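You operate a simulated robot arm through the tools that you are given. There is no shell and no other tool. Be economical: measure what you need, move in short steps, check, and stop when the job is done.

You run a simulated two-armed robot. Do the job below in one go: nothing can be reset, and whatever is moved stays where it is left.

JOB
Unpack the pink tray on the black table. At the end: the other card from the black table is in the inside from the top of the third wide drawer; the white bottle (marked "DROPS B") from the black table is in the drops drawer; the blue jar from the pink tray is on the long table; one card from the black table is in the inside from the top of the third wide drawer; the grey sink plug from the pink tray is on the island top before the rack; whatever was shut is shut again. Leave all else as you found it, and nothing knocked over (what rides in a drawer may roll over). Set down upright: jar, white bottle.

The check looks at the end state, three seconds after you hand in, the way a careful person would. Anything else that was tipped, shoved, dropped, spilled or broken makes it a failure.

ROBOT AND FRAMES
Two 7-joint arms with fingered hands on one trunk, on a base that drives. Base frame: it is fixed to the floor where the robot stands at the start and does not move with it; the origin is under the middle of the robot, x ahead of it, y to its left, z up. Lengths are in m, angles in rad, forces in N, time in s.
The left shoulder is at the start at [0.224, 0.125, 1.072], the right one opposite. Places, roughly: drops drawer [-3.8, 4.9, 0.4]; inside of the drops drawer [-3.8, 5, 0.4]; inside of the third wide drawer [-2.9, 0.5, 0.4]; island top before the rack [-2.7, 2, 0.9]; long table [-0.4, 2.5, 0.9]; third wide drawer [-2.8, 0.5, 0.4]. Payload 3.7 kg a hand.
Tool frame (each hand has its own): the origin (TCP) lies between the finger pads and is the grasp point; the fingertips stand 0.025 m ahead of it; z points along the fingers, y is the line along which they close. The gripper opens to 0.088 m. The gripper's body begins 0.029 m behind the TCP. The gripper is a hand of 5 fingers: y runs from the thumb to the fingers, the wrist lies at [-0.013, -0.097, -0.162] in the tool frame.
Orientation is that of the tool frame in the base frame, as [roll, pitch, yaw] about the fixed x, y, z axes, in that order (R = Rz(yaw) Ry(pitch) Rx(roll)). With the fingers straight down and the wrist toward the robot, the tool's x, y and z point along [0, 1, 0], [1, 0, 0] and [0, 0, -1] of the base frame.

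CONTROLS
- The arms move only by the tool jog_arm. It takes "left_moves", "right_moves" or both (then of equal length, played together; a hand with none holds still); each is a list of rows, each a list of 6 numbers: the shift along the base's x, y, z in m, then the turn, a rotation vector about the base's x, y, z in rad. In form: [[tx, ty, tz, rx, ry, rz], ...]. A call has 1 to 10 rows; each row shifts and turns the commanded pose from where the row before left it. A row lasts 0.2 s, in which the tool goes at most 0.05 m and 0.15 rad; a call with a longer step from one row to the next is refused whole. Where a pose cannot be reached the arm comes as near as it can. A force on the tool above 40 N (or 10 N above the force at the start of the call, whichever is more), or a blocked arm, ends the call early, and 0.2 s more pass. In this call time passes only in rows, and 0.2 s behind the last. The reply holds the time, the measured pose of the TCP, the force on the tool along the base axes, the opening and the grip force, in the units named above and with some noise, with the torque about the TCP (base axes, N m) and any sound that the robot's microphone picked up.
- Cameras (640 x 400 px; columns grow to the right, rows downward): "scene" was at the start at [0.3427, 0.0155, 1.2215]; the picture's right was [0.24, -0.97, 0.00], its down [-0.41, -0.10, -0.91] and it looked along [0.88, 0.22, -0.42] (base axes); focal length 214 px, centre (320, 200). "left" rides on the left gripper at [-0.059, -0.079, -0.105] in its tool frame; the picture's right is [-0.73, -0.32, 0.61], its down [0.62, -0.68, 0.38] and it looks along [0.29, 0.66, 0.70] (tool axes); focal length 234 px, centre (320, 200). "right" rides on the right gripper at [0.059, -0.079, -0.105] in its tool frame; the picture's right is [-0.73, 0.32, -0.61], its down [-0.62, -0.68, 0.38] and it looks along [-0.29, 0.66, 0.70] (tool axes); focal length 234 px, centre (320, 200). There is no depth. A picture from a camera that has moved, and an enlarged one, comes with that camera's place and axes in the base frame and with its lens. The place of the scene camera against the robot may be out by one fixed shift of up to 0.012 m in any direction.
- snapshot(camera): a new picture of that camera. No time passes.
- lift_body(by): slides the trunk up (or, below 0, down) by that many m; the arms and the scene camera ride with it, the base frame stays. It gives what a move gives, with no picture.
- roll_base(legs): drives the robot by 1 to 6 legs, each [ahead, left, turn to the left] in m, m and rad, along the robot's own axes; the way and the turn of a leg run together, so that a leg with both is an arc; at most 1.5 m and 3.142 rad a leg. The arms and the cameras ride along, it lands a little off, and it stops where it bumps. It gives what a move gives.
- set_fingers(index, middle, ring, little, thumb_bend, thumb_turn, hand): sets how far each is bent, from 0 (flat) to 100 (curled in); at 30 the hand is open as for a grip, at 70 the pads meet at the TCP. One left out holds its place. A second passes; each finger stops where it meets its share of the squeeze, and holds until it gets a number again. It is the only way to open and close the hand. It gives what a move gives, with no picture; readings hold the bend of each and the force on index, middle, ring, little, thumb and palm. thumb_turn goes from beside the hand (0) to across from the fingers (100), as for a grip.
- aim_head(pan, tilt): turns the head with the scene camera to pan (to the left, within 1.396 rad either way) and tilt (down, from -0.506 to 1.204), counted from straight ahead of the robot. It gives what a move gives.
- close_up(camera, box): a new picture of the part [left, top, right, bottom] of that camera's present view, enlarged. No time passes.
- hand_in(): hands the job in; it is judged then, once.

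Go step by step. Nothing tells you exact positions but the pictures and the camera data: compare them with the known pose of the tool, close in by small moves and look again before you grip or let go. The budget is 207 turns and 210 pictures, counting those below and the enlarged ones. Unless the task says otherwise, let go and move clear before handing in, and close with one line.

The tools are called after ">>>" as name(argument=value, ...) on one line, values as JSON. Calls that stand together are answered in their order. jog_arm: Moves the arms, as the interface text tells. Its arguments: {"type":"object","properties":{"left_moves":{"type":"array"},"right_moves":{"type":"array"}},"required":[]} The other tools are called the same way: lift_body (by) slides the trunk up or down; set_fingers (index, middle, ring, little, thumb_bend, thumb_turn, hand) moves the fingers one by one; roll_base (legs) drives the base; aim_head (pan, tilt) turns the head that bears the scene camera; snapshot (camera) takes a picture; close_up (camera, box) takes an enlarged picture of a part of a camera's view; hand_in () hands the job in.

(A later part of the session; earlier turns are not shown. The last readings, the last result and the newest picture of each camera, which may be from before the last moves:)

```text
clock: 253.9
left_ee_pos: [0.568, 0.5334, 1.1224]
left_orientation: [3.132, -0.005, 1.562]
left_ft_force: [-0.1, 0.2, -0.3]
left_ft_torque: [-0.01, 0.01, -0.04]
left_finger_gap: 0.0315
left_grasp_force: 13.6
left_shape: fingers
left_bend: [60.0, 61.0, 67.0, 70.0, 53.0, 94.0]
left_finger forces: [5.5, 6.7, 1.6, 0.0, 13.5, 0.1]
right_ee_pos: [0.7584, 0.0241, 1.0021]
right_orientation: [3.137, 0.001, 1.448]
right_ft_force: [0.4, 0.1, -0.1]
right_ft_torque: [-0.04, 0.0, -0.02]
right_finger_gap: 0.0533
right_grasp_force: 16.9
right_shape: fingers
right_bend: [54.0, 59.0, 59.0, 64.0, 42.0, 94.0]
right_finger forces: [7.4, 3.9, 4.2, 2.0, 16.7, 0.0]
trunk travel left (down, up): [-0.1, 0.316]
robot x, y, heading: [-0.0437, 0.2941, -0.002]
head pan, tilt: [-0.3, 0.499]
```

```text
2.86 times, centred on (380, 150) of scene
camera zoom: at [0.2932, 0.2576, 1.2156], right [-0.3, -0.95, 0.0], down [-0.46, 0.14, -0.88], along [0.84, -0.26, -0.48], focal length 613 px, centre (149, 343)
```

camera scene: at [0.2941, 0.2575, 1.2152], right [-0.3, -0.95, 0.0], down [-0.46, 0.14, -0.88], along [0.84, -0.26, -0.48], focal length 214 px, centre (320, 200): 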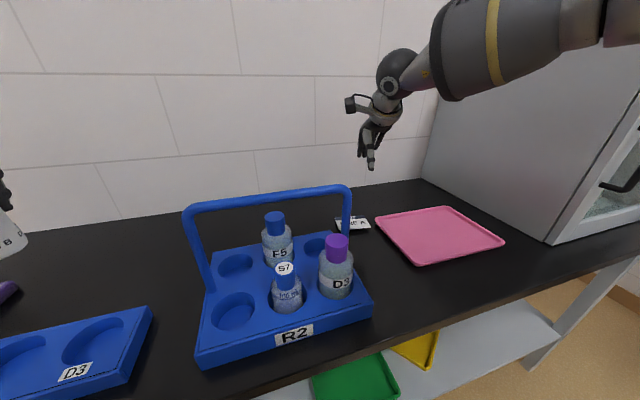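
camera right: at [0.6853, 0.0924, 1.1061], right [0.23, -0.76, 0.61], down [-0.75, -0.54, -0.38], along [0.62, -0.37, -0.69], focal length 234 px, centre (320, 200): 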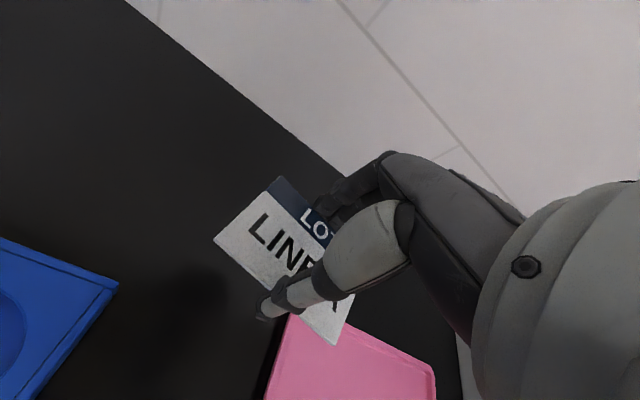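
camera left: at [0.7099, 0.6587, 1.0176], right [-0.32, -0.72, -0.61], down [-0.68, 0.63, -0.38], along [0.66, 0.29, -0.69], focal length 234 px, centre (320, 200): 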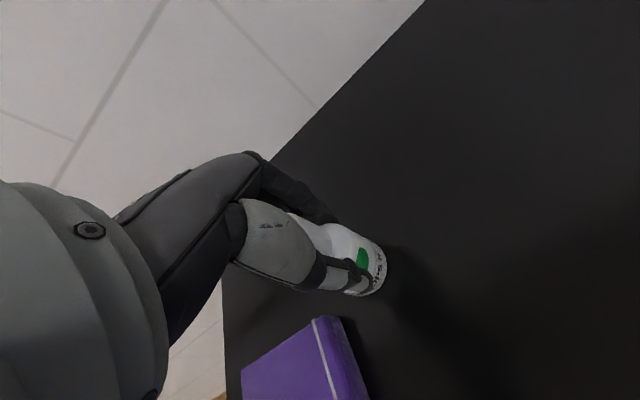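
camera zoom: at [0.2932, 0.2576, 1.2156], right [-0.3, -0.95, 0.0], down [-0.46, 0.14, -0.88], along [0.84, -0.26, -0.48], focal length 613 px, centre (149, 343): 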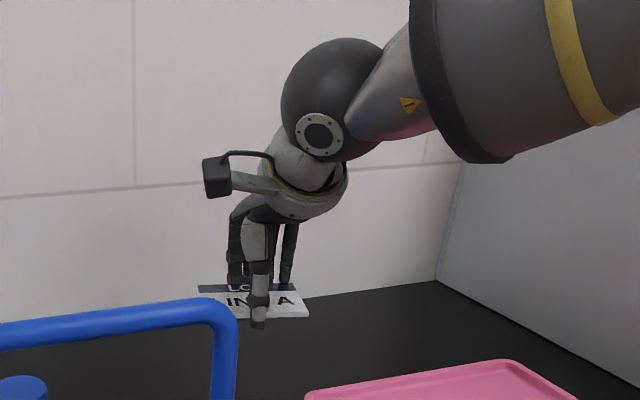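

Card held. Raise, retract, and drive back to the open drawer.

>>> jog_arm(right_moves=[[0, 0, 0.045, 0, 0, 0], [0, 0, 0.045, 0, 0, 0.06], [-0.02, 0, 0.04, 0, 0, 0.06], [-0.045, 0, 0.01, 0, 0, 0], [-0.045, 0, 0, 0, 0, 0], [-0.045, 0, 0, 0, 0, 0], [-0.045, 0, 0, 0, 0, 0]])

>>> roll_base(legs=[[-0.5, 0, 0], [0, 0, 3.14], [0.75, 0, 0]])

>>> lift_body(by=-0.1)

>>> snapshot(camera="right")

>>> snapshot(camera="scene")

```text
clock: 255.5
left_ee_pos: [0.5681, 0.5316, 1.1217]
left_orientation: [3.134, -0.006, 1.565]
left_ft_force: [-0.7, 0.1, -0.8]
left_ft_torque: [0.01, 0.02, -0.02]
left_finger_gap: 0.0315
left_grasp_force: 13.7
left_shape: fingers
left_bend: [60.0, 61.0, 67.0, 70.0, 53.0, 94.0]
left_finger forces: [5.6, 6.7, 1.7, 0.0, 13.5, 0.0]
right_ee_pos: [0.5563, 0.0271, 1.1411]
right_orientation: [3.137, 0.001, 1.567]
right_ft_force: [-0.5, -0.3, -0.9]
right_ft_torque: [0.03, -0.01, 0.02]
right_finger_gap: 0.053
right_grasp_force: 17.0
right_shape: fingers
right_bend: [54.0, 60.0, 59.0, 64.0, 42.0, 94.0]
right_finger forces: [7.3, 3.7, 4.4, 2.0, 16.5, 0.0]
trunk travel left (down, up): [-0.1, 0.316]
robot x, y, heading: [-0.0463, 0.2892, -0.005]
head pan, tilt: [-0.3, 0.499]
```

```text
clock: 269.5
left_ee_pos: [-1.9252, 0.0729, 1.1216]
left_orientation: [3.136, -0.007, -1.582]
left_ft_force: [-0.2, 0.0, -0.8]
left_ft_torque: [0.02, -0.03, 0.03]
left_finger_gap: 0.0308
left_grasp_force: 12.4
left_shape: fingers
left_bend: [60.0, 62.0, 68.0, 70.0, 54.0, 94.0]
left_finger forces: [5.4, 6.4, 1.7, 0.0, 12.3, 0.1]
right_ee_pos: [-1.9096, 0.5766, 1.141]
right_orientation: [3.137, 0.002, -1.581]
right_ft_force: [0.2, 1.1, -0.7]
right_ft_torque: [0.03, -0.02, 0.0]
right_finger_gap: 0.0519
right_grasp_force: 15.1
right_shape: fingers
right_bend: [54.0, 60.0, 59.0, 65.0, 42.0, 94.0]
right_finger forces: [6.9, 3.3, 4.0, 1.3, 14.5, 0.0]
trunk travel left (down, up): [-0.1, 0.316]
robot x, y, heading: [-1.3063, 0.3077, 3.129]
head pan, tilt: [-0.3, 0.499]
```

```text
clock: 270.8
left_ee_pos: [-1.9226, 0.0731, 1.0227]
left_orientation: [3.132, -0.005, -1.586]
left_ft_force: [-0.1, -0.8, -1.1]
left_ft_torque: [0.0, 0.01, 0.0]
left_finger_gap: 0.0305
left_grasp_force: 12.8
left_shape: fingers
left_bend: [60.0, 62.0, 68.0, 70.0, 54.0, 94.0]
left_finger forces: [5.4, 6.4, 1.5, 0.0, 12.3, 0.0]
right_ee_pos: [-1.9081, 0.5769, 1.0412]
right_orientation: [3.136, 0.003, -1.582]
right_ft_force: [0.4, 0.2, -0.1]
right_ft_torque: [0.01, -0.01, 0.02]
right_finger_gap: 0.0519
right_grasp_force: 15.0
right_shape: fingers
right_bend: [54.0, 60.0, 59.0, 65.0, 42.0, 94.0]
right_finger forces: [6.9, 3.2, 4.0, 1.5, 14.4, 0.0]
trunk travel left (down, up): [0.0, 0.416]
robot x, y, heading: [-1.3076, 0.3075, 3.13]
head pan, tilt: [-0.3, 0.499]
```

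```text
65 pictures are left
camera right: at [-1.8305, 0.5171, 1.1458], right [-0.31, 0.73, 0.61], down [0.69, 0.62, -0.39], along [-0.66, 0.3, -0.69], focal length 234 px, centre (320, 200)
```

right: 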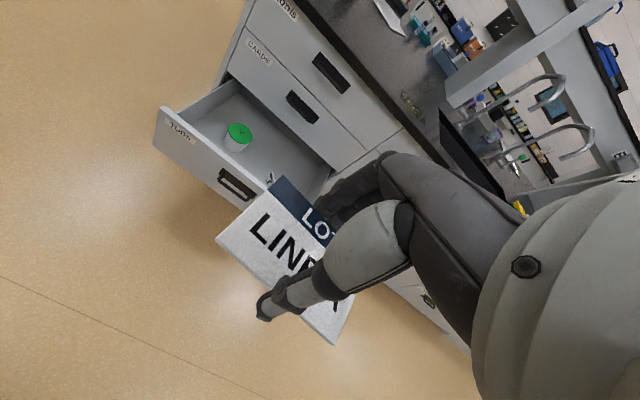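

```text
64 pictures are left
camera scene: at [-1.7329, 0.3323, 1.1013], right [0.31, 0.95, 0.0], down [0.46, -0.15, -0.88], along [-0.84, 0.27, -0.48], focal length 214 px, centre (320, 200)
```

scene: 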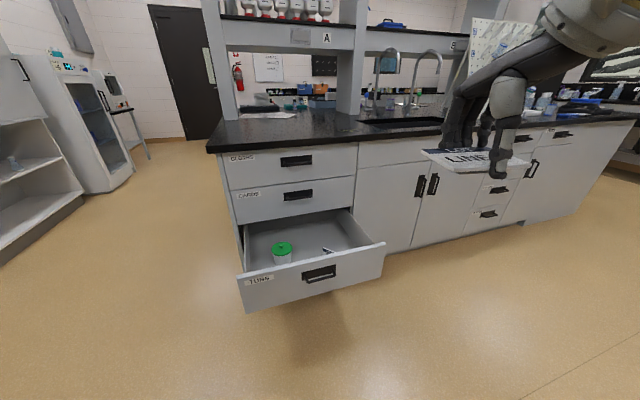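

Lower the right hand to clearance height, shift to y≈0.655 (right of the first card), then drive over the drawer.

>>> jog_arm(right_moves=[[-0.025, 0.03, -0.02, 0, 0, 0], [-0.025, 0.03, -0.02, 0, 0, 0], [-0.025, 0.018, -0.03, 0, 0, 0], [-0.025, 0, -0.04, 0, 0, 0], [0, 0, -0.05, 0, 0, 0], [0, 0, -0.05, 0, 0, 0], [0, 0, -0.05, 0, 0, 0], [0, 0, -0.05, 0, 0, 0], [0, 0, -0.05, 0, 0, 0], [0, 0, -0.04, 0, 0, 0]])

>>> roll_base(legs=[[0.4, 0, 0.01]])

>>> aim_head(pan=-0.35, tilt=0.7)

>>> snapshot(camera="scene")

>>> snapshot(camera="right")

```text
clock: 273.0
left_ee_pos: [-1.9257, 0.0723, 1.0213]
left_orientation: [3.135, -0.006, -1.583]
left_ft_force: [0.1, -0.2, -1.0]
left_ft_torque: [0.01, 0.0, -0.03]
left_finger_gap: 0.0306
left_grasp_force: 13.3
left_shape: fingers
left_bend: [60.0, 62.0, 68.0, 70.0, 54.0, 94.0]
left_finger forces: [5.4, 6.4, 1.5, 0.0, 12.2, 0.0]
right_ee_pos: [-2.0085, 0.6552, 0.639]
right_orientation: [3.138, 0.001, -1.582]
right_ft_force: [-0.1, -0.1, -0.8]
right_ft_torque: [-0.03, 0.0, 0.01]
right_finger_gap: 0.0515
right_grasp_force: 13.7
right_shape: fingers
right_bend: [55.0, 61.0, 59.0, 65.0, 42.0, 94.0]
right_finger forces: [6.8, 2.8, 3.9, 1.5, 13.5, 0.0]
trunk travel left (down, up): [0.0, 0.416]
robot x, y, heading: [-1.3091, 0.3077, 3.129]
head pan, tilt: [-0.3, 0.499]
```

```text
clock: 275.5
left_ee_pos: [-2.3228, 0.0641, 1.0223]
left_orientation: [3.134, -0.007, -1.57]
left_ft_force: [-1.1, 1.0, -0.3]
left_ft_torque: [-0.03, 0.0, -0.02]
left_finger_gap: 0.0306
left_grasp_force: 12.9
left_shape: fingers
left_bend: [60.0, 62.0, 68.0, 70.0, 54.0, 94.0]
left_finger forces: [5.4, 6.4, 1.5, 0.1, 12.2, 0.0]
right_ee_pos: [-2.413, 0.6464, 0.6396]
right_orientation: [3.138, 0.001, -1.568]
right_ft_force: [0.5, 1.0, -0.8]
right_ft_torque: [0.04, -0.02, -0.02]
right_finger_gap: 0.0512
right_grasp_force: 14.1
right_shape: fingers
right_bend: [55.0, 61.0, 59.0, 65.0, 42.0, 94.0]
right_finger forces: [6.8, 3.0, 3.9, 1.5, 13.7, 0.1]
trunk travel left (down, up): [0.0, 0.416]
robot x, y, heading: [-1.7083, 0.311, -3.137]
head pan, tilt: [-0.3, 0.499]
```

```text
clock: 276.2
left_ee_pos: [-2.3216, 0.0644, 1.0219]
left_orientation: [3.133, -0.007, -1.571]
left_ft_force: [-0.7, -0.3, -0.5]
left_ft_torque: [-0.03, 0.0, 0.0]
left_finger_gap: 0.0305
left_grasp_force: 12.7
left_shape: fingers
left_bend: [60.0, 62.0, 68.0, 70.0, 54.0, 94.0]
left_finger forces: [5.4, 6.4, 1.5, 0.1, 12.2, 0.1]
right_ee_pos: [-2.4133, 0.6454, 0.6399]
right_orientation: [3.138, 0.002, -1.568]
right_ft_force: [-1.0, 0.0, 0.0]
right_ft_torque: [-0.04, 0.04, -0.01]
right_finger_gap: 0.0514
right_grasp_force: 14.9
right_shape: fingers
right_bend: [55.0, 61.0, 59.0, 65.0, 42.0, 94.0]
right_finger forces: [6.8, 2.9, 3.9, 1.4, 13.5, 0.1]
trunk travel left (down, up): [0.0, 0.416]
robot x, y, heading: [-1.7045, 0.3138, -3.14]
head pan, tilt: [-0.351, 0.7]
```

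```text
63 pictures are left
camera scene: at [-2.1269, 0.3303, 1.084], right [0.34, 0.94, 0.0], down [0.6, -0.22, -0.77], along [-0.72, 0.26, -0.64], focal length 214 px, centre (320, 200)
```

scene: 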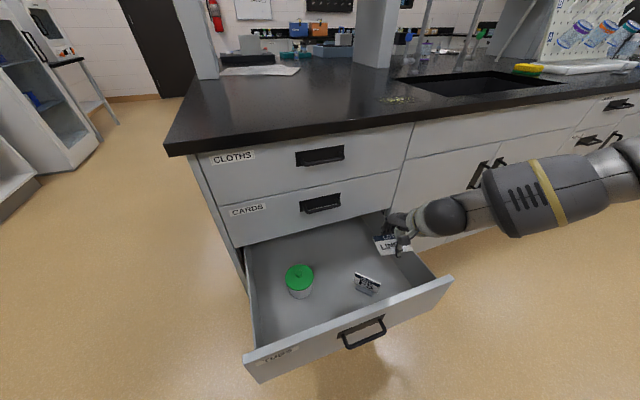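

```text
62 pictures are left
camera right: at [-2.3341, 0.5882, 0.7447], right [-0.32, 0.72, 0.61], down [0.68, 0.63, -0.38], along [-0.66, 0.29, -0.69], focal length 234 px, centre (320, 200)
```

right: 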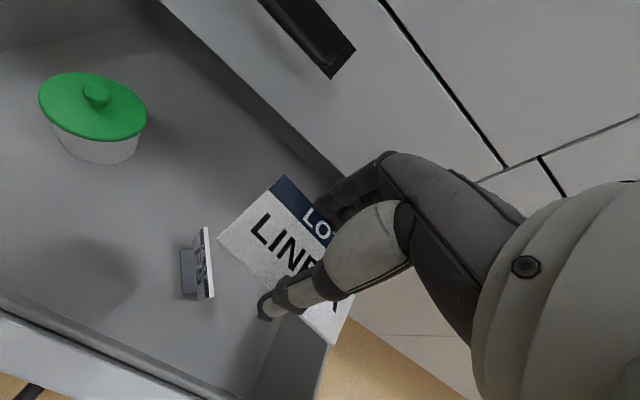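

The NEXT card stands at about [-2.43, 0.62], so I'll put LINE A left of it at y≈0.495, x≈-2.40 (clear of the tub).

>>> jog_arm(right_moves=[[0.005, -0.045, 0, 0, 0, 0], [0.005, -0.045, 0, 0, 0, 0], [0.0, -0.045, 0, 0, 0, 0], [0.0, -0.015, -0.02, 0, 0, 0], [0, 0, -0.035, 0, 0, 0], [0, 0, -0.035, 0, 0, 0], [0, 0, -0.025, 0, 0, 0], [0, 0, -0.02, 0, 0, 0]])

>>> snapshot(camera="right")

>>> snapshot(camera="scene")

```text
clock: 278.0
left_ee_pos: [-2.3204, 0.0651, 1.0221]
left_orientation: [3.135, -0.008, -1.571]
left_ft_force: [-1.0, -0.1, -1.9]
left_ft_torque: [-0.05, 0.02, 0.03]
left_finger_gap: 0.0305
left_grasp_force: 12.0
left_shape: fingers
left_bend: [60.0, 62.0, 68.0, 70.0, 54.0, 94.0]
left_finger forces: [5.4, 6.4, 1.6, 0.0, 12.3, 0.1]
right_ee_pos: [-2.4236, 0.4979, 0.521]
right_orientation: [-3.134, 0.002, -1.568]
right_ft_force: [-0.2, 0.1, -0.2]
right_ft_torque: [0.01, -0.02, -0.02]
right_finger_gap: 0.051
right_grasp_force: 14.1
right_shape: fingers
right_bend: [55.0, 61.0, 59.0, 65.0, 42.0, 94.0]
right_finger forces: [6.8, 2.8, 3.9, 1.5, 13.4, 0.0]
right hand out of reach, approached as far as the arm can: row 6, 7, 8
trunk travel left (down, up): [0.0, 0.416]
robot x, y, heading: [-1.7013, 0.309, -3.138]
head pan, tilt: [-0.351, 0.7]
```

```text
61 pictures are left
camera right: at [-2.3463, 0.4391, 0.6253], right [-0.33, 0.72, 0.61], down [0.68, 0.63, -0.38], along [-0.65, 0.29, -0.7], focal length 234 px, centre (320, 200)
```

right: 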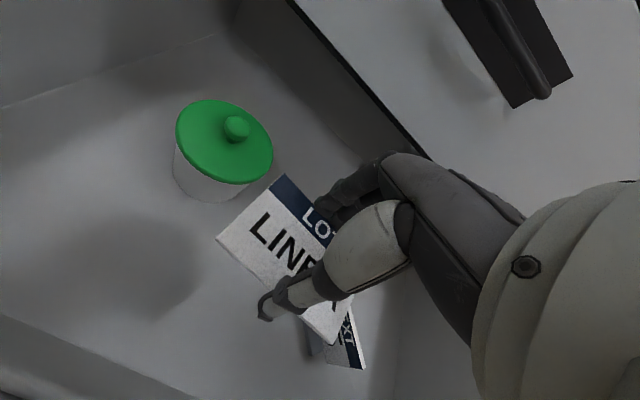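

```text
60 pictures are left
camera scene: at [-2.127, 0.33, 1.0835], right [0.33, 0.94, 0.0], down [0.6, -0.21, -0.77], along [-0.72, 0.26, -0.64], focal length 214 px, centre (320, 200)
```

scene: 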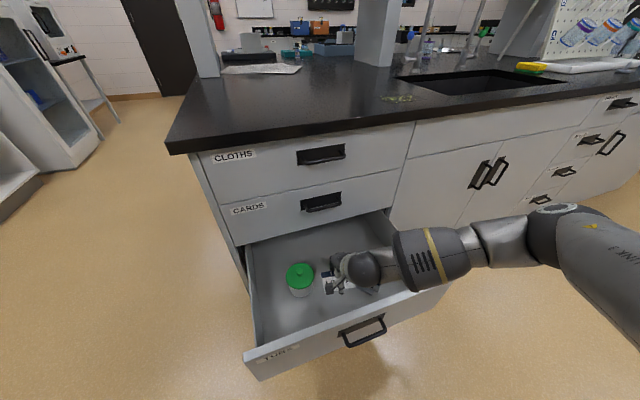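

Clear of tub (≈2.5 cm) and NEXT. Release LINE A.

>>> set_fingers(hand="right", index=30, middle=30, ring=30, little=30, thumb_bend=30)

>>> jog_arm(right_moves=[[0, 0, 0.04, 0, 0, 0], [0, 0, 0.045, 0, 0, 0], [0, 0, 0.045, 0, 0, 0], [0, 0, 0.045, 0, 0, 0]])

>>> snapshot(camera="scene")

>>> snapshot(camera="right")

```text
clock: 279.0
left_ee_pos: [-2.3199, 0.0649, 1.0216]
left_orientation: [3.135, -0.008, -1.572]
left_ft_force: [0.1, -1.0, -1.1]
left_ft_torque: [0.0, 0.0, -0.01]
left_finger_gap: 0.0303
left_grasp_force: 12.4
left_shape: fingers
left_bend: [60.0, 62.0, 68.0, 70.0, 54.0, 94.0]
left_finger forces: [5.4, 6.4, 1.6, 0.0, 12.3, 0.0]
right_ee_pos: [-2.4241, 0.4966, 0.5205]
right_orientation: [-3.135, 0.001, -1.566]
right_ft_force: [-0.2, -0.1, -1.1]
right_ft_torque: [0.0, 0.01, -0.01]
right_finger_gap: 0.0846
right_grasp_force: 0.1
right_shape: fingers
right_bend: [30.0, 30.0, 30.0, 30.0, 30.0, 97.0]
right_finger forces: [0.1, 0.0, 0.0, 0.1, 0.1, 0.1]
trunk travel left (down, up): [0.0, 0.416]
robot x, y, heading: [-1.7076, 0.3064, -3.141]
head pan, tilt: [-0.351, 0.7]
```

```text
clock: 280.0
left_ee_pos: [-2.3204, 0.065, 1.023]
left_orientation: [3.131, -0.008, -1.57]
left_ft_force: [-0.4, -0.6, -0.9]
left_ft_torque: [0.01, 0.01, 0.05]
left_finger_gap: 0.0302
left_grasp_force: 12.8
left_shape: fingers
left_bend: [60.0, 62.0, 68.0, 70.0, 54.0, 94.0]
left_finger forces: [5.4, 6.3, 1.6, 0.1, 12.3, 0.0]
right_ee_pos: [-2.4204, 0.4962, 0.6953]
right_orientation: [3.14, 0.002, -1.568]
right_ft_force: [0.2, 0.5, 0.3]
right_ft_torque: [0.0, 0.01, 0.02]
right_finger_gap: 0.0847
right_grasp_force: 0.3
right_shape: fingers
right_bend: [30.0, 30.0, 30.0, 30.0, 30.0, 97.0]
right_finger forces: [0.0, 0.0, 0.0, 0.1, 0.0, 0.1]
trunk travel left (down, up): [0.0, 0.416]
robot x, y, heading: [-1.7045, 0.3093, -3.141]
head pan, tilt: [-0.351, 0.7]
```

```text
59 pictures are left
camera scene: at [-2.1263, 0.3307, 1.0848], right [0.34, 0.94, 0.0], down [0.59, -0.22, -0.77], along [-0.73, 0.27, -0.63], focal length 214 px, centre (320, 200)
```

scene: 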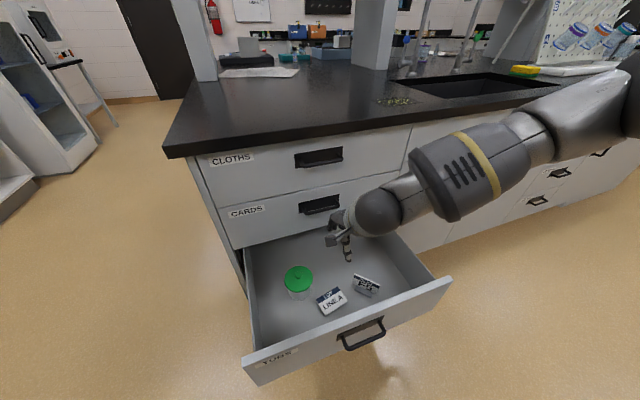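

```text
58 pictures are left
camera right: at [-2.3417, 0.4376, 0.8001], right [-0.32, 0.72, 0.61], down [0.68, 0.63, -0.38], along [-0.66, 0.29, -0.69], focal length 234 px, centre (320, 200)
```

right: 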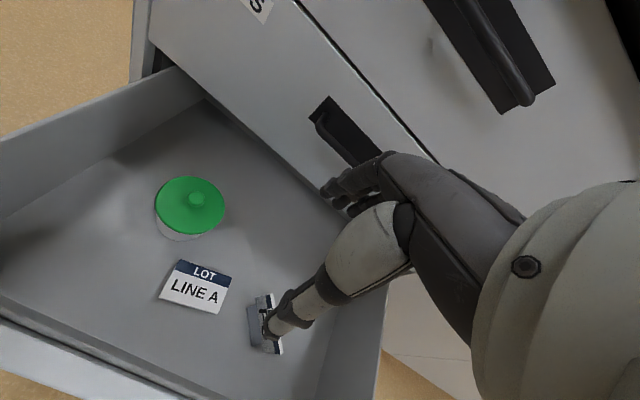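

Both cards are in the drawer. Back out, and bring the right hand into the forward-pointing low posture to push the drawer shut.

>>> roll_base(legs=[[-0.45, 0, 0]])

>>> jog_arm(right_moves=[[0, 0.02, 0.045, 0, 0, 0], [0, 0.025, 0.04, 0, 0, 0], [0, 0.025, 0.04, 0, 0, 0], [0, 0.025, 0.04, 0, 0, 0], [0, 0.025, 0.04, 0, 0, 0], [0, 0, 0.02, 0, 0.148, 0], [0, 0, 0, 0, 0.148, 0], [0, 0, 0, 0, 0.148, 0], [0, 0, 0, 0, 0.148, 0], [0, 0, 0, 0, 0.148, 0]])

>>> jog_arm(right_moves=[[0.0, 0.0, -0.02, 0, 0.14, 0], [0.0, 0.0, -0.03, 0, 0.14, 0], [0, 0.0, -0.045, 0, 0.14, 0], [0, 0.0, -0.045, 0, 0, 0], [0, 0, -0.045, 0, 0, 0], [0, 0, -0.045, 0, 0.0, 0], [0, 0, -0.045, 0, 0.0, 0], [0, 0, -0.045, 0, 0.0, 0], [0, 0, -0.045, 0, 0.0, 0], [0, 0, -0.045, 0, 0.0, 0]])

>>> snapshot(camera="scene")

```text
clock: 282.7
left_ee_pos: [-1.8767, 0.0641, 1.0215]
left_orientation: [3.134, -0.005, -1.564]
left_ft_force: [-0.9, 0.1, -1.7]
left_ft_torque: [-0.01, 0.03, 0.0]
left_finger_gap: 0.0305
left_grasp_force: 12.5
left_shape: fingers
left_bend: [60.0, 62.0, 68.0, 70.0, 54.0, 94.0]
left_finger forces: [5.4, 6.3, 1.6, 0.1, 12.3, 0.0]
right_ee_pos: [-1.9794, 0.4937, 0.6949]
right_orientation: [3.139, 0.001, -1.562]
right_ft_force: [-0.5, -0.6, -0.5]
right_ft_torque: [-0.02, 0.01, 0.0]
right_finger_gap: 0.0848
right_grasp_force: 0.1
right_shape: fingers
right_bend: [30.0, 30.0, 30.0, 30.0, 30.0, 97.0]
right_finger forces: [0.0, 0.1, 0.0, 0.0, 0.0, 0.0]
trunk travel left (down, up): [0.0, 0.416]
robot x, y, heading: [-1.2603, 0.3123, -3.136]
head pan, tilt: [-0.351, 0.7]
```

```text
clock: 284.9
left_ee_pos: [-1.8767, 0.0651, 1.0208]
left_orientation: [3.134, -0.007, -1.563]
left_ft_force: [0.6, 0.1, -0.5]
left_ft_torque: [-0.04, 0.01, 0.03]
left_finger_gap: 0.0305
left_grasp_force: 12.5
left_shape: fingers
left_bend: [60.0, 62.0, 68.0, 70.0, 54.0, 94.0]
left_finger forces: [5.5, 6.4, 1.6, 0.0, 12.4, 0.1]
right_ee_pos: [-1.9807, 0.6141, 0.9201]
right_orientation: [2.395, 0.007, -1.566]
right_ft_force: [0.4, -0.5, -0.2]
right_ft_torque: [0.01, -0.01, 0.03]
right_finger_gap: 0.0846
right_grasp_force: 0.0
right_shape: fingers
right_bend: [30.0, 30.0, 30.0, 30.0, 30.0, 97.0]
right_finger forces: [0.0, 0.0, 0.0, 0.0, 0.0, 0.0]
trunk travel left (down, up): [0.0, 0.416]
robot x, y, heading: [-1.2646, 0.3145, -3.135]
head pan, tilt: [-0.351, 0.7]
```

```text
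clock: 287.1
left_ee_pos: [-1.8772, 0.0648, 1.021]
left_orientation: [3.134, -0.008, -1.564]
left_ft_force: [-0.3, 0.2, -0.5]
left_ft_torque: [-0.01, 0.0, -0.02]
left_finger_gap: 0.0303
left_grasp_force: 12.2
left_shape: fingers
left_bend: [60.0, 62.0, 68.0, 70.0, 54.0, 94.0]
left_finger forces: [5.3, 6.4, 1.6, 0.0, 12.2, 0.0]
right_ee_pos: [-1.9778, 0.6515, 0.5162]
right_orientation: [1.978, 0.003, -1.563]
right_ft_force: [0.5, 0.1, -0.1]
right_ft_torque: [0.0, -0.01, 0.02]
right_finger_gap: 0.0844
right_grasp_force: 0.1
right_shape: fingers
right_bend: [30.0, 30.0, 30.0, 30.0, 30.0, 97.0]
right_finger forces: [0.0, 0.0, 0.1, 0.1, 0.1, 0.1]
right hand out of reach, approached as far as the arm can: row 5, 6, 7, 8
trunk travel left (down, up): [0.0, 0.416]
robot x, y, heading: [-1.2642, 0.3134, -3.128]
head pan, tilt: [-0.351, 0.7]
```

```text
57 pictures are left
camera scene: at [-1.6848, 0.3311, 1.0844], right [0.34, 0.94, 0.0], down [0.6, -0.21, -0.77], along [-0.73, 0.26, -0.63], focal length 214 px, centre (320, 200)
```

scene: 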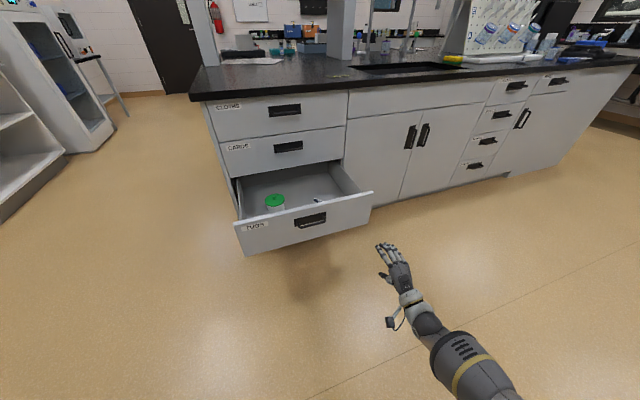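

Good posture. Fine-tune to z≈0.45, make a fist, and drive forward to push the front shut at y≈0.65.

>>> jog_arm(right_moves=[[0.0, 0.0, -0.025, 0, 0.08, 0], [0.0, 0.0, -0.025, 0, 0.08, 0], [0, 0.0, -0.015, 0, 0, 0], [0, 0, 0, 0, 0, 0]])

>>> set_fingers(hand="right", index=75, middle=75, ring=75, little=75, thumb_bend=75)

>>> roll_base(legs=[[0.5, 0, 0]])

>>> snapshot(camera="scene")

```text
clock: 288.1
left_ee_pos: [-1.8766, 0.0647, 1.0225]
left_orientation: [3.134, -0.008, -1.563]
left_ft_force: [0.3, 0.8, -1.2]
left_ft_torque: [0.02, -0.01, -0.01]
left_finger_gap: 0.0305
left_grasp_force: 12.2
left_shape: fingers
left_bend: [60.0, 62.0, 68.0, 70.0, 54.0, 94.0]
left_finger forces: [5.4, 6.5, 1.6, 0.0, 12.3, 0.0]
right_ee_pos: [-1.9766, 0.6473, 0.4506]
right_orientation: [1.818, 0.009, -1.571]
right_ft_force: [-1.0, 0.0, -0.1]
right_ft_torque: [0.0, 0.02, 0.01]
right_finger_gap: 0.0844
right_grasp_force: 0.0
right_shape: fingers
right_bend: [30.0, 30.0, 30.0, 30.0, 30.0, 97.0]
right_finger forces: [0.0, 0.0, 0.0, 0.0, 0.1, 0.0]
trunk travel left (down, up): [0.0, 0.416]
robot x, y, heading: [-1.2644, 0.3086, -3.132]
head pan, tilt: [-0.351, 0.7]
```

```text
clock: 289.1
left_ee_pos: [-1.8757, 0.0639, 1.0223]
left_orientation: [3.135, -0.008, -1.564]
left_ft_force: [0.9, -0.3, -0.7]
left_ft_torque: [-0.04, 0.01, 0.0]
left_finger_gap: 0.0305
left_grasp_force: 12.9
left_shape: fingers
left_bend: [60.0, 62.0, 68.0, 70.0, 54.0, 94.0]
left_finger forces: [5.4, 6.4, 1.5, 0.1, 12.2, 0.1]
right_ee_pos: [-1.9773, 0.6477, 0.4524]
right_orientation: [1.821, 0.01, -1.572]
right_ft_force: [0.3, -0.5, 1.0]
right_ft_torque: [-0.01, -0.03, -0.03]
right_finger_gap: 0.0001
right_grasp_force: 0.1
right_shape: fingers
right_bend: [74.0, 75.0, 75.0, 75.0, 72.0, 97.0]
right_finger forces: [0.0, 0.0, 0.0, 0.0, 0.0, 0.0]
trunk travel left (down, up): [0.0, 0.416]
robot x, y, heading: [-1.2628, 0.3111, -3.136]
head pan, tilt: [-0.351, 0.7]
```

```text
clock: 292.0
left_ee_pos: [-2.3634, 0.0511, 1.0203]
left_orientation: [3.133, -0.007, -1.553]
left_ft_force: [-0.7, 0.0, -0.7]
left_ft_torque: [-0.02, 0.01, -0.03]
left_finger_gap: 0.0305
left_grasp_force: 13.1
left_shape: fingers
left_bend: [60.0, 62.0, 68.0, 70.0, 54.0, 94.0]
left_finger forces: [5.5, 6.4, 1.6, 0.0, 12.2, 0.0]
right_ee_pos: [-2.4692, 0.6331, 0.4516]
right_orientation: [1.82, 0.009, -1.56]
right_ft_force: [-0.1, -0.2, -0.6]
right_ft_torque: [-0.01, 0.02, -0.01]
right_finger_gap: 0.0
right_grasp_force: 0.0
right_shape: fingers
right_bend: [74.0, 75.0, 75.0, 75.0, 72.0, 97.0]
right_finger forces: [0.2, 0.0, 0.0, 0.0, 0.0, 0.1]
trunk travel left (down, up): [0.0, 0.416]
robot x, y, heading: [-1.7495, 0.3056, -3.124]
head pan, tilt: [-0.351, 0.7]
```

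```text
56 pictures are left
camera scene: at [-2.1737, 0.3192, 1.0839], right [0.32, 0.95, 0.0], down [0.6, -0.21, -0.77], along [-0.73, 0.25, -0.64], focal length 214 px, centre (320, 200)
```

scene: 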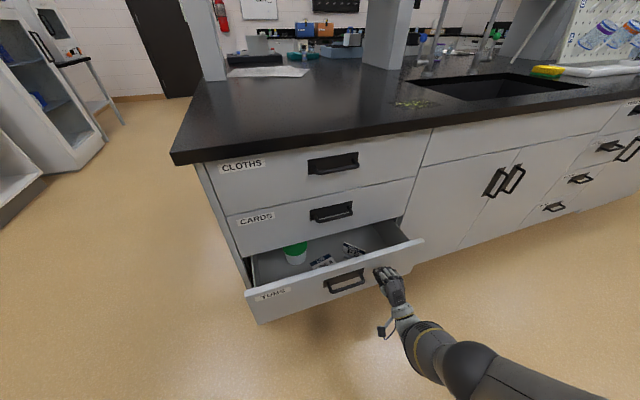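

It's closing smoothly, contents fine. Continue pushing.

>>> roll_base(legs=[[0.17, 0, 0]])

>>> snapshot(camera="scene")

```text
clock: 293.4
left_ee_pos: [-2.4962, 0.0474, 1.0212]
left_orientation: [3.138, -0.008, -1.551]
left_ft_force: [0.0, 0.1, -0.9]
left_ft_torque: [-0.01, 0.01, -0.01]
left_finger_gap: 0.0304
left_grasp_force: 12.6
left_shape: fingers
left_bend: [60.0, 62.0, 68.0, 70.0, 54.0, 94.0]
left_finger forces: [5.4, 6.5, 1.6, 0.0, 12.4, 0.1]
right_ee_pos: [-2.5988, 0.6289, 0.4491]
right_orientation: [1.825, 0.011, -1.557]
right_ft_force: [1.3, 0.1, 0.4]
right_ft_torque: [-0.03, -0.04, -0.01]
right_finger_gap: 0.0
right_grasp_force: 0.0
right_shape: fingers
right_bend: [74.0, 75.0, 75.0, 75.0, 72.0, 97.0]
right_finger forces: [0.1, 0.1, 0.0, 0.1, 0.0, 0.0]
trunk travel left (down, up): [0.0, 0.416]
robot x, y, heading: [-1.8848, 0.3032, -3.118]
head pan, tilt: [-0.351, 0.7]
stopped in leg 1: the force on the tool passed its limit (the readings are from after the stop); the commanded pose is now the measured one
```

```text
55 pictures are left
camera scene: at [-2.307, 0.3159, 1.0844], right [0.32, 0.95, 0.0], down [0.6, -0.21, -0.77], along [-0.73, 0.25, -0.64], focal length 214 px, centre (320, 200)
```

scene: 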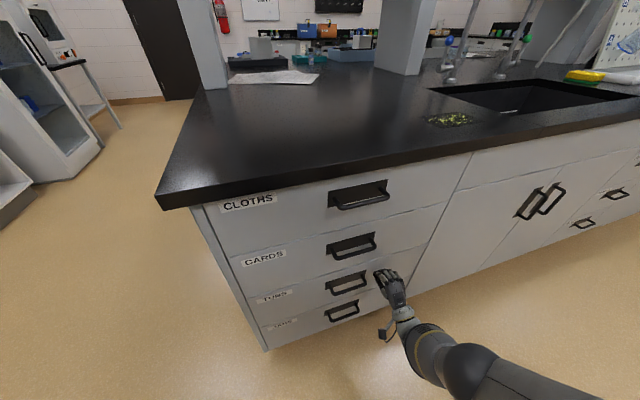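

Force limit reached — it should be fully shut. Zoom to verify flushness.

>>> close_up(camera="scene", box=[210, 180, 450, 350])

```text
2.35 times, centred on (330, 265) of scene
camera zoom: at [-2.307, 0.3159, 1.0844], right [0.32, 0.95, 0.0], down [0.6, -0.21, -0.77], along [-0.73, 0.25, -0.64], focal length 505 px, centre (296, 47)
```

zoom: 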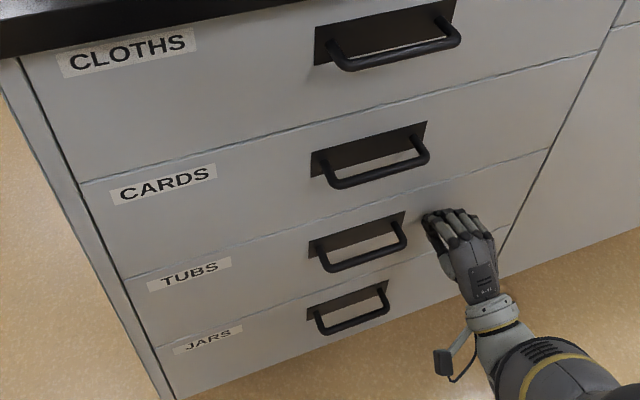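

Drawer is flush. Now back off, turn toward +y and drive up the corridor to look for the drops drawer.

>>> roll_base(legs=[[-0.36, 0, 0], [0, 0, -1.594], [1.4, 0, 0], [1.2, 0, 0]])

>>> aim_head(pan=0.6, tilt=0.35)

>>> snapshot(camera="scene")

```text
clock: 311.8
left_ee_pos: [-1.7067, 3.4985, 1.0217]
left_orientation: [3.136, -0.007, 3.125]
left_ft_force: [0.6, 0.4, -1.4]
left_ft_torque: [0.03, -0.01, -0.01]
left_finger_gap: 0.03
left_grasp_force: 12.6
left_shape: fingers
left_bend: [60.0, 62.0, 68.0, 70.0, 55.0, 94.0]
left_finger forces: [5.3, 6.2, 1.5, 0.0, 11.8, 0.1]
right_ee_pos: [-1.121, 3.579, 0.4492]
right_orientation: [1.827, 0.01, 3.121]
right_ft_force: [0.5, 0.1, 0.4]
right_ft_torque: [0.01, 0.03, 0.02]
right_finger_gap: 0.0001
right_grasp_force: 0.1
right_shape: fingers
right_bend: [74.0, 75.0, 75.0, 75.0, 72.0, 97.0]
right_finger forces: [0.0, 0.0, 0.0, 0.1, 0.0, 0.0]
trunk travel left (down, up): [0.0, 0.416]
robot x, y, heading: [-1.4732, 2.8824, 1.553]
head pan, tilt: [-0.351, 0.7]
```

```text
clock: 313.0
left_ee_pos: [-1.7065, 3.4995, 1.0214]
left_orientation: [3.137, -0.006, 3.124]
left_ft_force: [0.0, -0.2, -0.8]
left_ft_torque: [0.03, -0.01, 0.02]
left_finger_gap: 0.03
left_grasp_force: 12.5
left_shape: fingers
left_bend: [60.0, 62.0, 68.0, 70.0, 55.0, 94.0]
left_finger forces: [5.3, 6.2, 1.5, 0.1, 11.8, 0.1]
right_ee_pos: [-1.1218, 3.5811, 0.4485]
right_orientation: [1.826, 0.011, 3.119]
right_ft_force: [0.7, -0.1, 0.4]
right_ft_torque: [0.01, 0.01, -0.02]
right_finger_gap: 0.0
right_grasp_force: 0.1
right_shape: fingers
right_bend: [74.0, 75.0, 75.0, 75.0, 72.0, 97.0]
right_finger forces: [0.1, 0.1, 0.0, 0.0, 0.0, 0.0]
trunk travel left (down, up): [0.0, 0.416]
robot x, y, heading: [-1.475, 2.8826, 1.558]
head pan, tilt: [0.6, 0.351]
```

```text
53 pictures are left
camera scene: at [-1.5261, 3.2859, 1.1146], right [0.83, 0.55, 0.0], down [0.19, -0.29, -0.94], along [-0.52, 0.78, -0.34], focal length 214 px, centre (320, 200)
```

scene: 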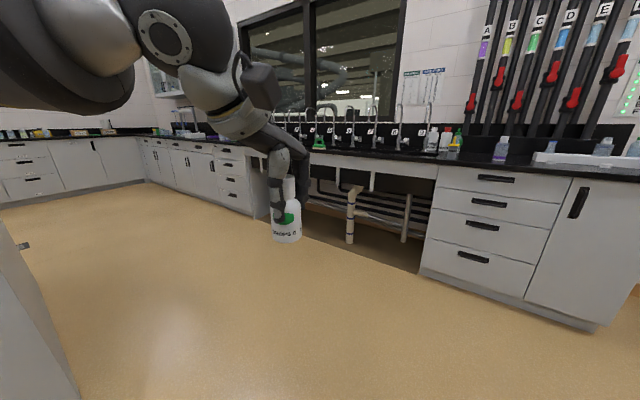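

The drawer bank around x≈-3.9 on the far wall is visible. Drive forward past the island's end and strafe left.

>>> roll_base(legs=[[0.84, 0, 0.015], [0, 1.3, 0], [0, 1.2, 0]])

>>> aim_head(pan=-0.3, tilt=0.55)

>>> snapshot(camera="scene")

```text
clock: 329.3
left_ee_pos: [-4.2007, 4.4106, 1.0207]
left_orientation: [3.137, -0.007, 3.089]
left_ft_force: [-0.4, 0.2, -0.7]
left_ft_torque: [-0.03, 0.0, 0.01]
left_finger_gap: 0.0301
left_grasp_force: 12.2
left_shape: fingers
left_bend: [60.0, 62.0, 68.0, 70.0, 55.0, 94.0]
left_finger forces: [5.4, 6.1, 1.6, 0.0, 11.8, 0.0]
right_ee_pos: [-3.613, 4.4716, 0.4472]
right_orientation: [1.824, 0.011, 3.082]
right_ft_force: [0.3, -0.3, -0.4]
right_ft_torque: [0.02, -0.03, 0.01]
right_finger_gap: 0.0001
right_grasp_force: 0.1
right_shape: fingers
right_bend: [74.0, 75.0, 75.0, 75.0, 72.0, 97.0]
right_finger forces: [0.0, 0.0, 0.1, 0.0, 0.0, 0.1]
trunk travel left (down, up): [0.0, 0.416]
robot x, y, heading: [-3.9911, 3.7824, 1.522]
head pan, tilt: [0.6, 0.351]
```

```text
clock: 330.5
left_ee_pos: [-4.2011, 4.4112, 1.0201]
left_orientation: [3.136, -0.006, 3.09]
left_ft_force: [0.1, 0.7, -0.8]
left_ft_torque: [0.02, 0.01, -0.03]
left_finger_gap: 0.0299
left_grasp_force: 12.2
left_shape: fingers
left_bend: [60.0, 62.0, 68.0, 70.0, 55.0, 94.0]
left_finger forces: [5.3, 6.1, 1.5, 0.1, 11.8, 0.1]
right_ee_pos: [-3.6128, 4.4713, 0.4484]
right_orientation: [1.826, 0.01, 3.085]
right_ft_force: [0.5, 0.3, 0.3]
right_ft_torque: [0.02, 0.0, 0.0]
right_finger_gap: 0.0
right_grasp_force: 0.0
right_shape: fingers
right_bend: [74.0, 75.0, 75.0, 75.0, 72.0, 97.0]
right_finger forces: [0.0, 0.0, 0.0, 0.0, 0.0, 0.0]
trunk travel left (down, up): [0.0, 0.416]
robot x, y, heading: [-3.9879, 3.7881, 1.522]
head pan, tilt: [-0.3, 0.55]
```

```text
52 pictures are left
camera scene: at [-3.948, 4.1963, 1.0964], right [0.94, -0.34, 0.0], down [-0.18, -0.49, -0.85], along [0.29, 0.8, -0.52], focal length 214 px, centre (320, 200)
```

scene: 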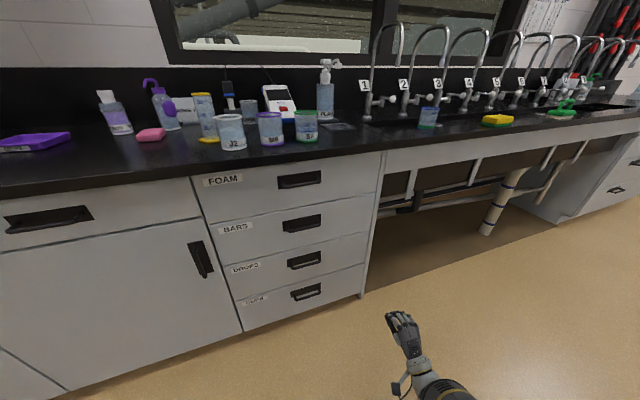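

The bank reads FOAM, BARS, DROPS(?), …; zoom in on the third.

>>> close_up(camera="scene", box=[200, 160, 392, 320])

```text
2.50 times, centred on (296, 240) of scene
camera zoom: at [-3.948, 4.1963, 1.0964], right [0.94, -0.34, 0.0], down [-0.18, -0.49, -0.85], along [0.29, 0.8, -0.52], focal length 536 px, centre (380, 100)
```

zoom: 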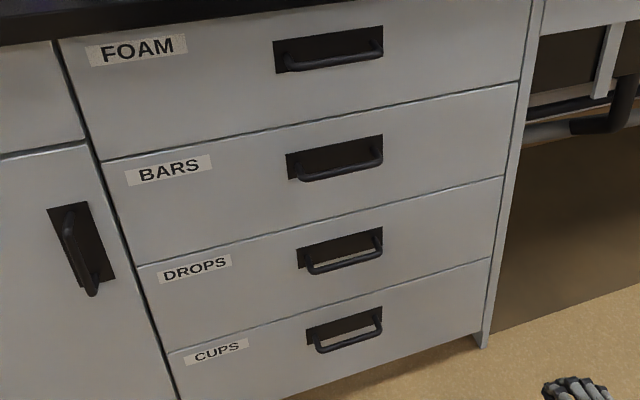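

Third is DROPS; bar at about [-3.80, 4.77, 0.44]. Open the hand, square up, shift left 0.17, forward 0.13 and look.

>>> set_fingers(hand="right", index=30, middle=30, ring=30, little=30, thumb_bend=30)

>>> roll_base(legs=[[0, 0, 0.049], [0, 0.17, 0], [0.13, 0, 0]])

>>> snapshot(camera="right")

>>> snapshot(camera="scene")

```text
clock: 331.5
left_ee_pos: [-4.2009, 4.4112, 1.0213]
left_orientation: [3.138, -0.008, 3.089]
left_ft_force: [-0.5, 0.3, -1.1]
left_ft_torque: [-0.02, 0.02, 0.0]
left_finger_gap: 0.0305
left_grasp_force: 12.2
left_shape: fingers
left_bend: [60.0, 62.0, 68.0, 70.0, 55.0, 94.0]
left_finger forces: [5.3, 6.2, 1.5, 0.0, 11.9, 0.0]
right_ee_pos: [-3.6129, 4.4713, 0.4487]
right_orientation: [1.825, 0.011, 3.085]
right_ft_force: [0.1, 0.2, -1.1]
right_ft_torque: [0.0, -0.03, 0.01]
right_finger_gap: 0.0841
right_grasp_force: 0.0
right_shape: fingers
right_bend: [30.0, 30.0, 30.0, 30.0, 30.0, 97.0]
right_finger forces: [0.0, 0.0, 0.1, 0.0, 0.1, 0.1]
trunk travel left (down, up): [0.0, 0.416]
robot x, y, heading: [-3.989, 3.7867, 1.521]
head pan, tilt: [-0.3, 0.55]
```

```text
clock: 334.3
left_ee_pos: [-4.4026, 4.5283, 1.0208]
left_orientation: [3.138, -0.006, 3.139]
left_ft_force: [0.8, 0.9, -0.4]
left_ft_torque: [0.01, 0.01, 0.0]
left_finger_gap: 0.03
left_grasp_force: 12.3
left_shape: fingers
left_bend: [60.0, 62.0, 68.0, 70.0, 55.0, 94.0]
left_finger forces: [5.3, 6.2, 1.5, 0.0, 11.9, 0.0]
right_ee_pos: [-3.818, 4.6164, 0.4483]
right_orientation: [1.826, 0.01, 3.134]
right_ft_force: [-0.3, 0.4, 0.6]
right_ft_torque: [0.0, 0.03, -0.05]
right_finger_gap: 0.0842
right_grasp_force: 0.0
right_shape: fingers
right_bend: [30.0, 30.0, 30.0, 30.0, 30.0, 97.0]
right_finger forces: [0.0, 0.0, 0.0, 0.0, 0.0, 0.0]
trunk travel left (down, up): [0.0, 0.416]
robot x, y, heading: [-4.1598, 3.9129, 1.573]
head pan, tilt: [-0.3, 0.55]
```

```text
50 pictures are left
camera right: at [-3.8785, 4.4958, 0.3976], right [0.72, -0.51, 0.47], down [0.63, 0.19, -0.75], along [0.29, 0.84, 0.46], focal length 234 px, centre (320, 200)
```

right: 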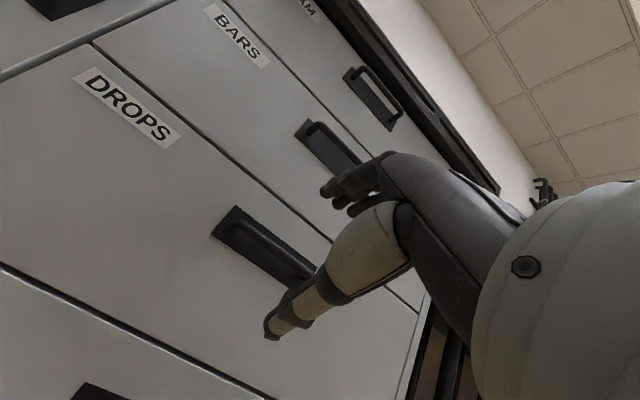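

```text
49 pictures are left
camera scene: at [-4.1395, 4.3263, 1.0961], right [0.96, -0.3, 0.0], down [-0.15, -0.5, -0.85], along [0.25, 0.81, -0.52], focal length 214 px, centre (320, 200)
```

scene: 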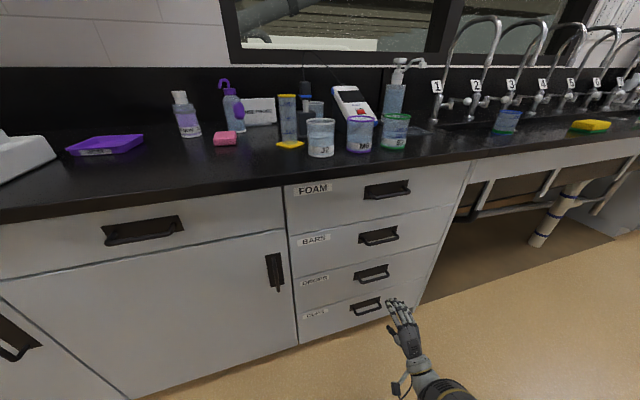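

Aligned with the bar. Drive forward 0.125 and close.

>>> roll_base(legs=[[0.125, 0, 0]])

>>> close_up(camera="scene", box=[310, 200, 470, 325])

```text
clock: 335.6
left_ee_pos: [-4.408, 4.6554, 1.0205]
left_orientation: [3.137, -0.007, -3.137]
left_ft_force: [0.9, 1.1, -1.1]
left_ft_torque: [0.01, 0.02, 0.01]
left_finger_gap: 0.03
left_grasp_force: 13.0
left_shape: fingers
left_bend: [60.0, 62.0, 68.0, 70.0, 55.0, 94.0]
left_finger forces: [5.3, 6.2, 1.4, 0.0, 11.9, 0.0]
right_ee_pos: [-3.8247, 4.7489, 0.448]
right_orientation: [1.825, 0.011, 3.141]
right_ft_force: [-0.4, -0.5, -0.6]
right_ft_torque: [-0.01, -0.01, -0.01]
right_finger_gap: 0.084
right_grasp_force: 0.1
right_shape: fingers
right_bend: [30.0, 30.0, 30.0, 30.0, 30.0, 97.0]
right_finger forces: [0.0, 0.1, 0.0, 0.1, 0.0, 0.0]
trunk travel left (down, up): [0.0, 0.416]
robot x, y, heading: [-4.1603, 4.0398, 1.58]
head pan, tilt: [-0.3, 0.55]
```

```text
3.20 times, centred on (390, 262) of scene
camera zoom: at [-4.1432, 4.4552, 1.0962], right [0.96, -0.29, 0.0], down [-0.15, -0.5, -0.85], along [0.25, 0.82, -0.52], focal length 686 px, centre (96, 0)
```

zoom: 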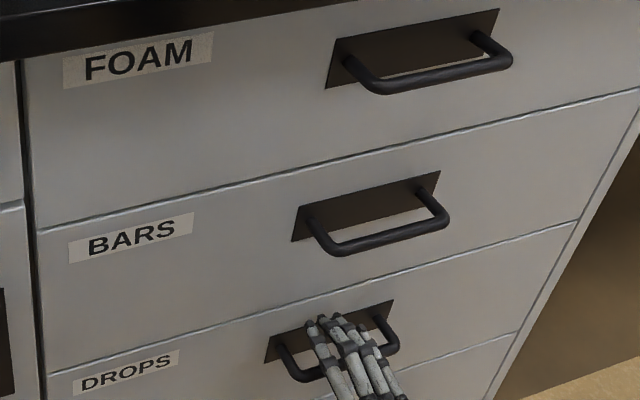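

Fingers are over the bar, well centred. Close and pull by driving back.

>>> set_fingers(hand="right", index=75, middle=75, ring=75, little=75, thumb_bend=75)

>>> roll_base(legs=[[-0.15, 0, 0], [-0.15, 0, 0]])

>>> snapshot(camera="scene")

```text
clock: 336.6
left_ee_pos: [-4.4074, 4.6538, 1.0207]
left_orientation: [3.137, -0.007, -3.137]
left_ft_force: [-0.1, -0.5, -0.3]
left_ft_torque: [0.01, -0.01, -0.03]
left_finger_gap: 0.0301
left_grasp_force: 12.6
left_shape: fingers
left_bend: [60.0, 62.0, 68.0, 70.0, 55.0, 94.0]
left_finger forces: [5.2, 6.2, 1.5, 0.0, 11.9, 0.1]
right_ee_pos: [-3.8245, 4.7471, 0.4482]
right_orientation: [1.827, 0.011, 3.141]
right_ft_force: [1.1, -2.0, 1.9]
right_ft_torque: [-0.05, -0.09, 0.08]
right_finger_gap: 0.0
right_grasp_force: 1.4
right_shape: fingers
right_bend: [74.0, 75.0, 75.0, 75.0, 72.0, 97.0]
right_finger forces: [0.0, 0.0, 0.0, 2.9, 0.0, 0.0]
trunk travel left (down, up): [0.0, 0.416]
robot x, y, heading: [-4.1586, 4.0391, 1.58]
head pan, tilt: [-0.3, 0.55]
```

```text
clock: 338.9
left_ee_pos: [-4.4057, 4.3526, 1.0207]
left_orientation: [3.136, -0.007, -3.138]
left_ft_force: [-0.3, -0.7, -0.5]
left_ft_torque: [0.03, -0.02, 0.03]
left_finger_gap: 0.0298
left_grasp_force: 12.0
left_shape: fingers
left_bend: [60.0, 62.0, 68.0, 70.0, 55.0, 94.0]
left_finger forces: [5.3, 6.2, 1.5, 0.1, 11.9, 0.0]
right_ee_pos: [-3.822, 4.4461, 0.4496]
right_orientation: [1.826, 0.011, 3.14]
right_ft_force: [0.1, 1.3, 2.2]
right_ft_torque: [-0.06, -0.05, 0.08]
right_finger_gap: 0.0001
right_grasp_force: 1.3
right_shape: fingers
right_bend: [74.0, 75.0, 75.0, 75.0, 72.0, 97.0]
right_finger forces: [0.0, 0.1, 0.1, 2.8, 0.0, 0.1]
trunk travel left (down, up): [0.0, 0.416]
robot x, y, heading: [-4.1567, 3.7411, 1.574]
head pan, tilt: [-0.3, 0.55]
```

```text
47 pictures are left
camera scene: at [-4.1416, 4.153, 1.0965], right [0.96, -0.29, 0.0], down [-0.15, -0.5, -0.85], along [0.25, 0.82, -0.52], focal length 214 px, centre (320, 200)
```

scene: 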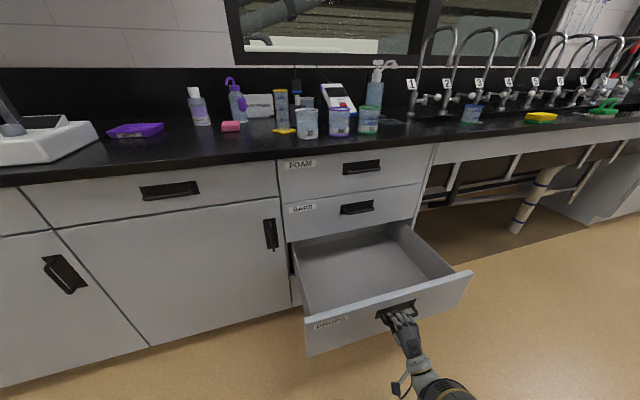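

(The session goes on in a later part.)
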